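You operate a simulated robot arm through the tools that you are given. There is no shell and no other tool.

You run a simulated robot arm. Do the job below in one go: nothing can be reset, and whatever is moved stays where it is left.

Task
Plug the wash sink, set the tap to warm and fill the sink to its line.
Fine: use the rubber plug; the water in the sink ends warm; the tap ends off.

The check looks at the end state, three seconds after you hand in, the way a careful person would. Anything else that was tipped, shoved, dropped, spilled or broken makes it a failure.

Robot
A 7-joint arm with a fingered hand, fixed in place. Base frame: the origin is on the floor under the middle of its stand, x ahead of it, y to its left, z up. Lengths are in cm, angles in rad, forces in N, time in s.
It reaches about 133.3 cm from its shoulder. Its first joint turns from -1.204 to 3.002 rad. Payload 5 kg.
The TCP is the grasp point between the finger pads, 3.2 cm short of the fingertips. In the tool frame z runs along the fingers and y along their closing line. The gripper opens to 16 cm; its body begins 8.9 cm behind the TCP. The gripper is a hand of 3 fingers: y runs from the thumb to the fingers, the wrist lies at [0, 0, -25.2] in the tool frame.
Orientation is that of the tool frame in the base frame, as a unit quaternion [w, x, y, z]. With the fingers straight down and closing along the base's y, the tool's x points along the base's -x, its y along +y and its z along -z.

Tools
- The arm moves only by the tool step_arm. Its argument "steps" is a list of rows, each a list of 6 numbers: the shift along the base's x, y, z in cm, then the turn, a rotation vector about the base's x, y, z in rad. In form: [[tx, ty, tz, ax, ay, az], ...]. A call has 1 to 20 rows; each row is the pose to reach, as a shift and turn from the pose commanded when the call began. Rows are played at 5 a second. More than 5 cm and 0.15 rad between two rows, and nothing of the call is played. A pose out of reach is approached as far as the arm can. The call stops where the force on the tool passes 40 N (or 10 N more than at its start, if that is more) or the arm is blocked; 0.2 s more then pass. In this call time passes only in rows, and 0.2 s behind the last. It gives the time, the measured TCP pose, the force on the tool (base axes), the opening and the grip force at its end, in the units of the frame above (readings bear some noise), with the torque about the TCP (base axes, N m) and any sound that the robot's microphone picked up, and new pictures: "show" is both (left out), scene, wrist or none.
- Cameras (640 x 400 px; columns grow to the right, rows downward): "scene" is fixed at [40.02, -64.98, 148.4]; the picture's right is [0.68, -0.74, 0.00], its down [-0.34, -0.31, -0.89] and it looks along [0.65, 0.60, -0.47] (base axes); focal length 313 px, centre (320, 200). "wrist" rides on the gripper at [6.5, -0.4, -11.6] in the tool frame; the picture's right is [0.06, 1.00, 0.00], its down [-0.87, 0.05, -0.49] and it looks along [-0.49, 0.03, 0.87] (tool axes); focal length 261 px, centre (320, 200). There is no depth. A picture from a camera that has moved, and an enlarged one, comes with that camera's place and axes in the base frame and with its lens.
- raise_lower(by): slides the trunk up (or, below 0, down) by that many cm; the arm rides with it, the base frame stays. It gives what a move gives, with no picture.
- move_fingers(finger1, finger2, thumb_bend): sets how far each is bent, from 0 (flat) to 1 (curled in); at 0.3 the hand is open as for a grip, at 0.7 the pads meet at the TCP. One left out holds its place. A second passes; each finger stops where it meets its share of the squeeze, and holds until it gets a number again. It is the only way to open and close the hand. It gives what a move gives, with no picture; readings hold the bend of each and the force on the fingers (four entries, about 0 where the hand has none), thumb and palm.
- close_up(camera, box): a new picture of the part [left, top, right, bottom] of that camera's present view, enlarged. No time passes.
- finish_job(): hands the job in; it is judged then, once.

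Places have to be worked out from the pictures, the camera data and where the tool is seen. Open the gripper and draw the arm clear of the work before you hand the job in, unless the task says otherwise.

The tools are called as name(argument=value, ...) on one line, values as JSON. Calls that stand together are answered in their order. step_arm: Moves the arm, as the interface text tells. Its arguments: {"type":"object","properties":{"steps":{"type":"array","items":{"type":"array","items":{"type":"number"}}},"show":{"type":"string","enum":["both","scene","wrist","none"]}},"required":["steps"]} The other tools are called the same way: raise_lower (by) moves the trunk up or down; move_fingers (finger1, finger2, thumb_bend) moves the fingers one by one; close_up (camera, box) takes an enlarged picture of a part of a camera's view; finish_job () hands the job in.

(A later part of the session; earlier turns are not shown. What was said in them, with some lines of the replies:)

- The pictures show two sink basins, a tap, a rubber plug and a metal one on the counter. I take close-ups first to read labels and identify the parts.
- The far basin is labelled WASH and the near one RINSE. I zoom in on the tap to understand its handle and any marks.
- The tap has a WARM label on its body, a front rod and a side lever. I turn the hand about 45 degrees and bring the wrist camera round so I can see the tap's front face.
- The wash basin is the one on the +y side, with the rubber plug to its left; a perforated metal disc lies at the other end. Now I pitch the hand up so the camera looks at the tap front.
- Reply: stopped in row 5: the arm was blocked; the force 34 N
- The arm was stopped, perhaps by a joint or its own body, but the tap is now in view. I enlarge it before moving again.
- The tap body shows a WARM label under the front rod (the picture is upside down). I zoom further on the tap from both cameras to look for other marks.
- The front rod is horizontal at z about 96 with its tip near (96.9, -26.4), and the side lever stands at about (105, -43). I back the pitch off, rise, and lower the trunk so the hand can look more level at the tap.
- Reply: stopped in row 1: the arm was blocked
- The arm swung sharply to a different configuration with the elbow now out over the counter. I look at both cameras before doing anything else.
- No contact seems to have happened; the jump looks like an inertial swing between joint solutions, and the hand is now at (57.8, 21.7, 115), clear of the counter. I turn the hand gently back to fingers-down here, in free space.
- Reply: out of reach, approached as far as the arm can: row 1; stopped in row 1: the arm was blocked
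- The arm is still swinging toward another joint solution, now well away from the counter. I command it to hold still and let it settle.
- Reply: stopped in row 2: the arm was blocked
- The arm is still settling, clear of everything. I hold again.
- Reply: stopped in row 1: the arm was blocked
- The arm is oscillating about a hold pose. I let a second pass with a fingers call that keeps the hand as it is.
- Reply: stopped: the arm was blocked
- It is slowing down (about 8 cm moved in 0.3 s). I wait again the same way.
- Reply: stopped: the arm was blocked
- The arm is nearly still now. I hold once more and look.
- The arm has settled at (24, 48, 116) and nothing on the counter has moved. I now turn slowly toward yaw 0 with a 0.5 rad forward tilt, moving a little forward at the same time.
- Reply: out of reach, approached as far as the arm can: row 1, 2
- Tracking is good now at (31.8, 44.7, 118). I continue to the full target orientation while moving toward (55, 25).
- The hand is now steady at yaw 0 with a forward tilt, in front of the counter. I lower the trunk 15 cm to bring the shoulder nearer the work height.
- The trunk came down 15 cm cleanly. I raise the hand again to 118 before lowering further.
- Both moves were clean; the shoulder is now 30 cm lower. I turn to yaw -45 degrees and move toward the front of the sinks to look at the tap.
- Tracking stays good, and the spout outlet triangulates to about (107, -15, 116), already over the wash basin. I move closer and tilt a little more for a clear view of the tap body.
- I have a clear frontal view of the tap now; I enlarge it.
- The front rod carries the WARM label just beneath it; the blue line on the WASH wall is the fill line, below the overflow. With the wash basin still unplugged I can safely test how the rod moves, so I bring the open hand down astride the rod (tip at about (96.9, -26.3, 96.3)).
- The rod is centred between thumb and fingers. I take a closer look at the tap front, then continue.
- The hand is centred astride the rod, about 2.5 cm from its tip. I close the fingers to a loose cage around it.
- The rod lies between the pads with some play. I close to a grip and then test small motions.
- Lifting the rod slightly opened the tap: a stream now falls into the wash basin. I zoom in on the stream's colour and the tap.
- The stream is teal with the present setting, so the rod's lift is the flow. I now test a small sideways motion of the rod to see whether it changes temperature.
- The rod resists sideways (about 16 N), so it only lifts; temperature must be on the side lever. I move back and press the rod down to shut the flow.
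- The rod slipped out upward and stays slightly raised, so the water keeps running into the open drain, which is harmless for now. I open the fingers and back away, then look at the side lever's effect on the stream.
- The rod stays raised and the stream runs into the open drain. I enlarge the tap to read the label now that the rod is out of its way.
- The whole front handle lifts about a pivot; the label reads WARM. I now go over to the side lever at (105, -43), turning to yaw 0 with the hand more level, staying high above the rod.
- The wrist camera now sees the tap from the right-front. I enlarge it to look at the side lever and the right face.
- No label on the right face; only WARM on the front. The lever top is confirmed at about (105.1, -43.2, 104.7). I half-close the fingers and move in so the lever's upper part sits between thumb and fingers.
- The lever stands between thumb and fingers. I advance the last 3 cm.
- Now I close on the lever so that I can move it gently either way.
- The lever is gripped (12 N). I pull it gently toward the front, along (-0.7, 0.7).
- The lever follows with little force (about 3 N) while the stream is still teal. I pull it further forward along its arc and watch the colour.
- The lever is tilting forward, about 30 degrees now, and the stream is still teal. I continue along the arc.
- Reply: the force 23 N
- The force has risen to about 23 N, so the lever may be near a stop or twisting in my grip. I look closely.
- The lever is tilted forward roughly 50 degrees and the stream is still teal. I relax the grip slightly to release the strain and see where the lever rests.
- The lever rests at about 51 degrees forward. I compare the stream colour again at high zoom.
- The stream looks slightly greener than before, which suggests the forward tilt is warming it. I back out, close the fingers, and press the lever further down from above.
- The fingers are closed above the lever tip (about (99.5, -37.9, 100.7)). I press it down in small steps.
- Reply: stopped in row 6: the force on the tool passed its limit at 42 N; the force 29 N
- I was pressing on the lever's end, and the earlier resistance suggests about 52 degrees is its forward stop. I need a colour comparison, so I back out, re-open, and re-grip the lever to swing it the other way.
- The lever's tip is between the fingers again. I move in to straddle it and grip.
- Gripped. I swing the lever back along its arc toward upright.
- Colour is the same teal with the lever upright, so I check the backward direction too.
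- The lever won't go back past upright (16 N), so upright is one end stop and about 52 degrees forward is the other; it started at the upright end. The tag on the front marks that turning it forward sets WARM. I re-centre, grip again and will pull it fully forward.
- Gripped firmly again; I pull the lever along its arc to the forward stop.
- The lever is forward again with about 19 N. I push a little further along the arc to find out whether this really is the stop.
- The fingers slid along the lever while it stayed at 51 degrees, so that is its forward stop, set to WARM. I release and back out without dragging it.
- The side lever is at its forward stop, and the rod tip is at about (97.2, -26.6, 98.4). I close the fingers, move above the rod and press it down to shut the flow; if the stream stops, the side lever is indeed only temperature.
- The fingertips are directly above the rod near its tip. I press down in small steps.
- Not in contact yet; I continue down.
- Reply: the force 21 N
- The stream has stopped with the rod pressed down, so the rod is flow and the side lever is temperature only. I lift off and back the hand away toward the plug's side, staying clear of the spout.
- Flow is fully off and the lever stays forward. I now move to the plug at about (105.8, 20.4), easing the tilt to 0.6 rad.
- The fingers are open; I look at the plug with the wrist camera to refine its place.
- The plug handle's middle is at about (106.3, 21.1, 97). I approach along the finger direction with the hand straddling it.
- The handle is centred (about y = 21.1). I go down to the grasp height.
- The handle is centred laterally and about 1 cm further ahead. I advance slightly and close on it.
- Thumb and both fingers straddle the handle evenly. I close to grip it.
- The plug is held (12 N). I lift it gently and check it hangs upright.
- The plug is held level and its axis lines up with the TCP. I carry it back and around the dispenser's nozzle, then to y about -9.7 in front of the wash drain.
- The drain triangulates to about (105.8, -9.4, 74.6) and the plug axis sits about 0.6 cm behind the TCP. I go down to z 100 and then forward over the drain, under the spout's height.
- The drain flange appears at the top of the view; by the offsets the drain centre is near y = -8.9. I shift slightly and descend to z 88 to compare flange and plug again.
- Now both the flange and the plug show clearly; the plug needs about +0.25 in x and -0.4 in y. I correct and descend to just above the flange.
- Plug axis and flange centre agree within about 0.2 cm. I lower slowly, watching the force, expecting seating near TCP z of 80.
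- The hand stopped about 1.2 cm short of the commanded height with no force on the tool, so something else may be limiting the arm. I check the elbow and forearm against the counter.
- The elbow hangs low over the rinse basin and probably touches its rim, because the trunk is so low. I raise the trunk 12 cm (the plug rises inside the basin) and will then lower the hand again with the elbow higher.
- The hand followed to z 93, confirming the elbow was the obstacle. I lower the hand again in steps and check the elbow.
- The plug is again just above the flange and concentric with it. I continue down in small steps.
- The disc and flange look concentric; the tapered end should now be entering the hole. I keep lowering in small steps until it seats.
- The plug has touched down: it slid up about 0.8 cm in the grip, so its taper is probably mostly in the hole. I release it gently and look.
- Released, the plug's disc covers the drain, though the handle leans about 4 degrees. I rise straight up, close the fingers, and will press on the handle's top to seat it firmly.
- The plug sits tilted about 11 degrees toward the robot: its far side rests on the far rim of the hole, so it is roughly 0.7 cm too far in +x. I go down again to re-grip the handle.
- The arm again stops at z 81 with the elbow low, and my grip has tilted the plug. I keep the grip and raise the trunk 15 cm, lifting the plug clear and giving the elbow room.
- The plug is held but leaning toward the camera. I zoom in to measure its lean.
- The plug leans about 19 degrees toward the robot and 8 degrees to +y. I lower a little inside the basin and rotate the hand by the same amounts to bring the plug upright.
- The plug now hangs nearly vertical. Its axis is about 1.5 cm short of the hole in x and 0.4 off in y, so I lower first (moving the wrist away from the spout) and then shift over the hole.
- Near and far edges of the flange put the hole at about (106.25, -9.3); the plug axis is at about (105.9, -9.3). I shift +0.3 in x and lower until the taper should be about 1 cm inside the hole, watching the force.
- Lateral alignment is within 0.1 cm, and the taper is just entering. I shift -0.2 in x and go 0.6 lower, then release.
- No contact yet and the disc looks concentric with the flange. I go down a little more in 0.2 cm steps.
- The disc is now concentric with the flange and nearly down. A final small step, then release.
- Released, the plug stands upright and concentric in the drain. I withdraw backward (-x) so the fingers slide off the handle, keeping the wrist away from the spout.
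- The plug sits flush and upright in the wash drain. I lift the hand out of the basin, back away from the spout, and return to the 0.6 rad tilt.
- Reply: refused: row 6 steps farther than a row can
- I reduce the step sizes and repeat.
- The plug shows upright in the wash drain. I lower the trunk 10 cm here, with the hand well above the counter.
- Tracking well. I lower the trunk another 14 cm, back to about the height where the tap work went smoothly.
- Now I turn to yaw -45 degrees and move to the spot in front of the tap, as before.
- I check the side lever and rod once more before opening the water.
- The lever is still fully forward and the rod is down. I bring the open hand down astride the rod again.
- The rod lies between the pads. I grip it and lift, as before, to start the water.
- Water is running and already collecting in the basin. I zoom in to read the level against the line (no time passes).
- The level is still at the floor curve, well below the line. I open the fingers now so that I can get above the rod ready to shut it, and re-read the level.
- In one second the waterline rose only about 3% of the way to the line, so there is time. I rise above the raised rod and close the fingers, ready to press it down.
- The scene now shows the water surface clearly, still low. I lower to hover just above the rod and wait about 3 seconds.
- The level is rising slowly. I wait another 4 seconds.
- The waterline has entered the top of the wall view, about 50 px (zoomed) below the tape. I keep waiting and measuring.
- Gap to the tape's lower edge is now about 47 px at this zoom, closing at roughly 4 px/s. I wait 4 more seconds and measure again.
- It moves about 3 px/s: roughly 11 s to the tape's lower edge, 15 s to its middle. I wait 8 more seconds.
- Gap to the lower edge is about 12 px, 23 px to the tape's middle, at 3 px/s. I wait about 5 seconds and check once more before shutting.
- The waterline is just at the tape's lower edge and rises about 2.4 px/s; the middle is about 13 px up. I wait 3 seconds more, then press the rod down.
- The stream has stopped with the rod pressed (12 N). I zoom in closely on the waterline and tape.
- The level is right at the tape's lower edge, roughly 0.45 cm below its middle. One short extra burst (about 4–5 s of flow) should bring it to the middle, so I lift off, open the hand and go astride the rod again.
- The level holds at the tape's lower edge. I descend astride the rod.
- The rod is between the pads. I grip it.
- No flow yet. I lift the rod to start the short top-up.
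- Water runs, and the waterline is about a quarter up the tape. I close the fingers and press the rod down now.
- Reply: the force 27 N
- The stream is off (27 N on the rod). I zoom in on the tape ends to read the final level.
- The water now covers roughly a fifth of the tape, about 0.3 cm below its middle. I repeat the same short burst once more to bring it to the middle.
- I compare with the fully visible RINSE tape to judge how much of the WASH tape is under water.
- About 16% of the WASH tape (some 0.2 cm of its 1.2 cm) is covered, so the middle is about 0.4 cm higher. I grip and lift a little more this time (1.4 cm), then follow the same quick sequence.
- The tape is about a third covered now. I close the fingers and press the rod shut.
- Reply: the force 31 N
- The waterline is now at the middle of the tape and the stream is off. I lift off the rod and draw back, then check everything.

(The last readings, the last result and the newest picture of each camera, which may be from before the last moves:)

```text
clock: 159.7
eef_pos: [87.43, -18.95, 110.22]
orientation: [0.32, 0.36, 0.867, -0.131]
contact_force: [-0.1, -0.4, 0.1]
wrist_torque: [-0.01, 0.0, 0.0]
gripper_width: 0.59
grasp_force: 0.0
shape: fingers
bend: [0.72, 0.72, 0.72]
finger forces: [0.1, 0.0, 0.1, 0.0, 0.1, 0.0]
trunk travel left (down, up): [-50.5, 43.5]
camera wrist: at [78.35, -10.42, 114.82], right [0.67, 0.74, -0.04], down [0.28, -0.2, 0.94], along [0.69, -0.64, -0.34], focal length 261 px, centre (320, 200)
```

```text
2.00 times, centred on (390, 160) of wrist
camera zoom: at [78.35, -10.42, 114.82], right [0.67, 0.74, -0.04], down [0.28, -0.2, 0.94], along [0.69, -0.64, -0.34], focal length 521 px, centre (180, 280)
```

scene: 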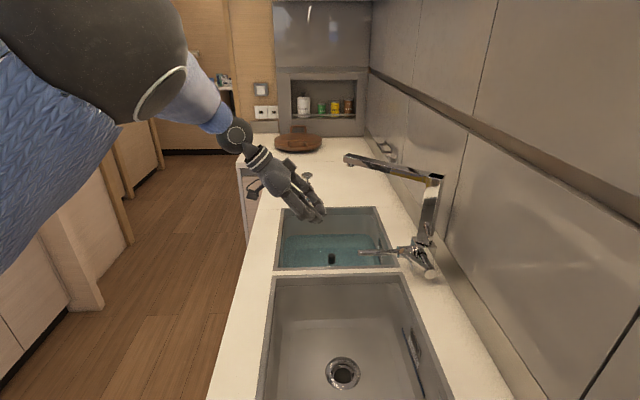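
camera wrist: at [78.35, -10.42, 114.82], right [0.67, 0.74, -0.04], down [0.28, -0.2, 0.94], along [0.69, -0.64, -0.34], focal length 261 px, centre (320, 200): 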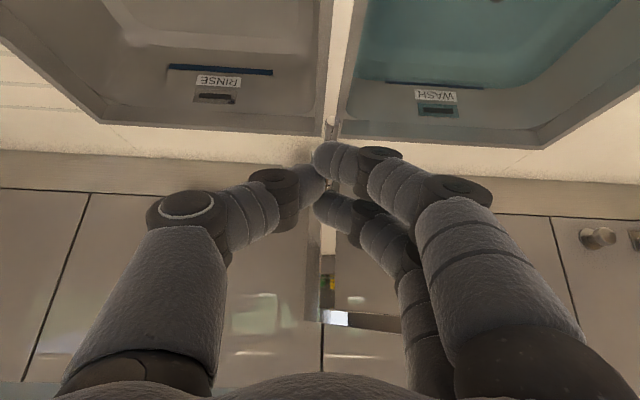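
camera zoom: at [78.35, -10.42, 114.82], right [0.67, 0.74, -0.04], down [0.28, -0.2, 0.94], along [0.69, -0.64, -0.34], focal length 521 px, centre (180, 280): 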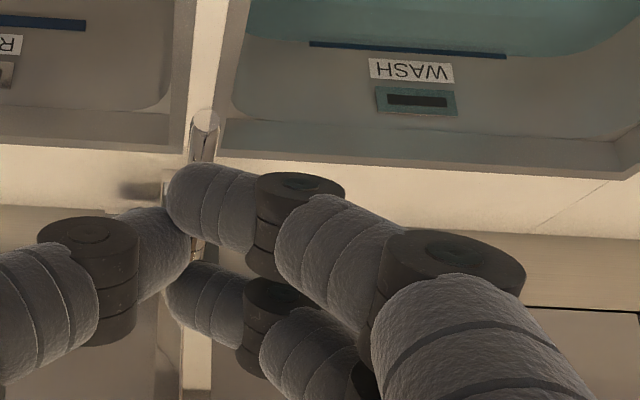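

The tap is off, the plug is upright, the lever is still forward and the water sits at the line. I open the hand and draw the arm back clear of the counter.

step_arm(steps=[[-3, 3, 0.5, 0, 0, 0], [-6, 6, 1, 0, 0, 0], [-9, 9, 1.5, 0, 0, 0], [-12, 12, 2, 0, 0, 0], [-15, 15, 2.5, 0, 0, 0], [-18, 18, 3, 0, 0, 0], [-21, 20, 3, 0, 0, 0]], show="none")

move_fingers(finger1=0.3, finger2=0.3, thumb_bend=0.3)

step_arm(steps=[[0, 0, 0, 0, 0, 0]])

close_up(camera="scene", box=[260, 140, 460, 290])

close_up(camera="wrist", box=[200, 60, 500, 260])

```text
clock: 161.2
eef_pos: [66.87, 1.04, 112.91]
orientation: [0.32, 0.359, 0.867, -0.131]
contact_force: [-0.2, -0.4, 0.3]
wrist_torque: [-0.02, 0.0, 0.0]
gripper_width: 0.62
grasp_force: 0.0
shape: fingers
bend: [0.72, 0.72, 0.72]
finger forces: [0.0, 0.0, 0.0, 0.0, 0.0, 0.0]
trunk travel left (down, up): [-50.5, 43.5]
```

```text
clock: 162.2
eef_pos: [67.06, 0.96, 113.04]
orientation: [0.319, 0.359, 0.867, -0.13]
contact_force: [-0.6, -0.4, -0.4]
wrist_torque: [-0.04, -0.01, -0.01]
gripper_width: 16.76
grasp_force: 0.1
shape: fingers
bend: [0.3, 0.3, 0.3]
finger forces: [0.0, 0.1, 0.0, 0.1, 0.0, 0.0]
trunk travel left (down, up): [-50.5, 43.5]
```

```text
clock: 162.7
eef_pos: [67.03, 0.84, 112.97]
orientation: [0.321, 0.359, 0.867, -0.132]
contact_force: [0.3, 0.0, 0.0]
wrist_torque: [-0.01, 0.0, -0.01]
gripper_width: 16.75
grasp_force: 0.0
shape: fingers
bend: [0.3, 0.3, 0.3]
finger forces: [0.0, 0.0, 0.0, 0.1, 0.0, 0.0]
trunk travel left (down, up): [-50.5, 43.5]
camera wrist: at [57.85, 9.41, 117.54], right [0.67, 0.74, -0.04], down [0.28, -0.21, 0.94], along [0.69, -0.64, -0.34], focal length 261 px, centre (320, 200)
```

scene: 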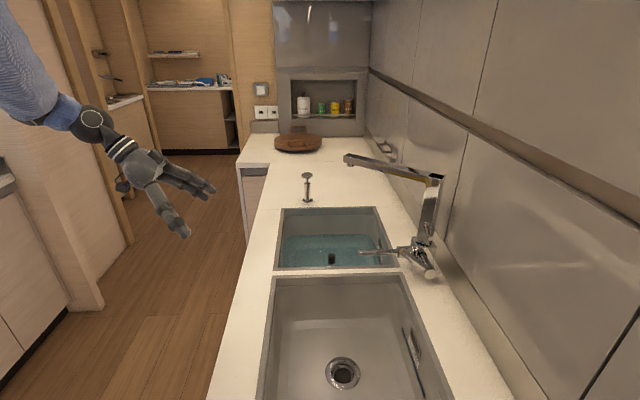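
wrist: 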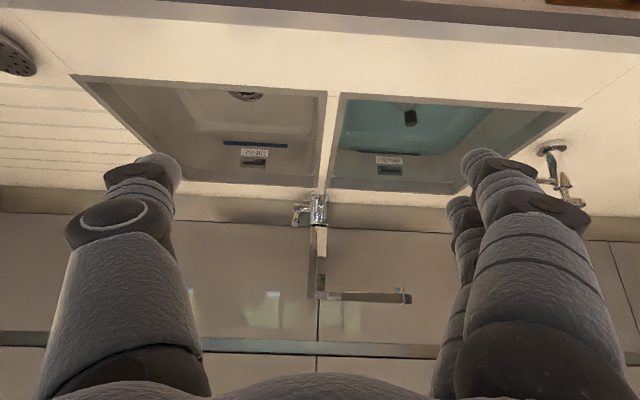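

```text
2.67 times, centred on (360, 215) of scene
camera zoom: at [40.02, -64.98, 148.4], right [0.68, -0.74, 0.0], down [-0.34, -0.31, -0.89], along [0.65, 0.6, -0.47], focal length 835 px, centre (213, 160)
```

zoom: 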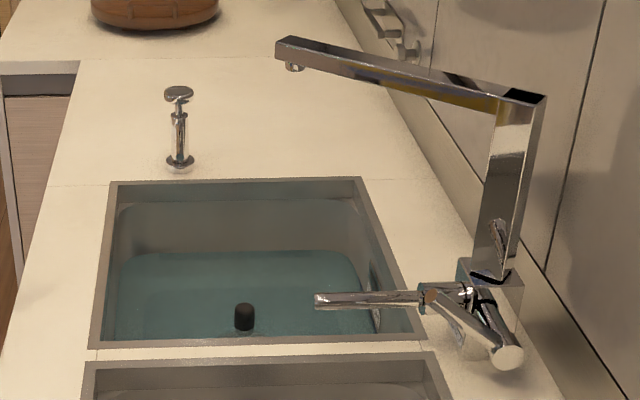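

```text
2.00 times, centred on (350, 160) of wrist
camera zoom: at [57.85, 9.41, 117.54], right [0.67, 0.74, -0.04], down [0.28, -0.21, 0.94], along [0.69, -0.64, -0.34], focal length 521 px, centre (260, 280)
```

zoom: 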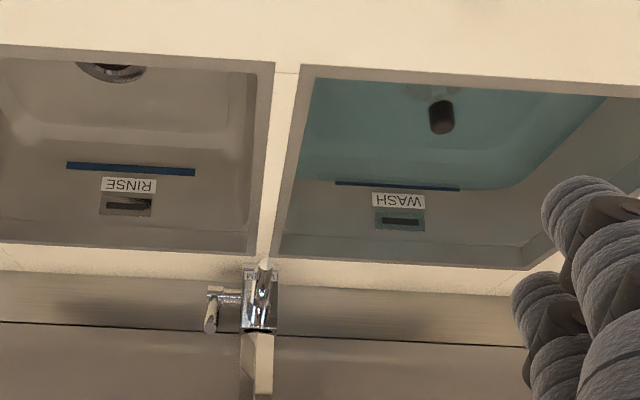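

The water holds at the middle of the WASH tape and the plug is seated. The tap is off, with the rod down and the lever turned to WARM. Nothing else on the counter has moved and the open hand is clear, so I hand the job in.

finish_job()

```text
The job is handed in.
```

The wash sink is plugged with the rubber plug and filled to the middle of its blue line, and the tap is off. I couldn't confirm that the water is warm, because nothing in the pictures shows temperature.

- **Temperature:** I took the side lever on the tap to be the temperature control. It starts upright and stops about 50 degrees forward, towards the WARM label on the tap's front. I pulled it fully forward before filling and left it there. The stream looked the same colour with the lever in either position.
- **Plug:** It went in tilted on the first try. I re-gripped it and set it again, and it now sits upright and flush in the drain.
- **Level:** I topped it up twice in short bursts. The water was holding at the line when I last looked, about four seconds after shutting the tap.
- **Arm:** Early on it swung sharply to another joint position, but it touched nothing. Later it stopped short while I was lowering the plug, probably because the elbow touched the rim of the rinse sink. I raised the trunk to clear it.

In the final pictures, nothing else on the counter had moved. The hand is open and the arm is clear of the counter.
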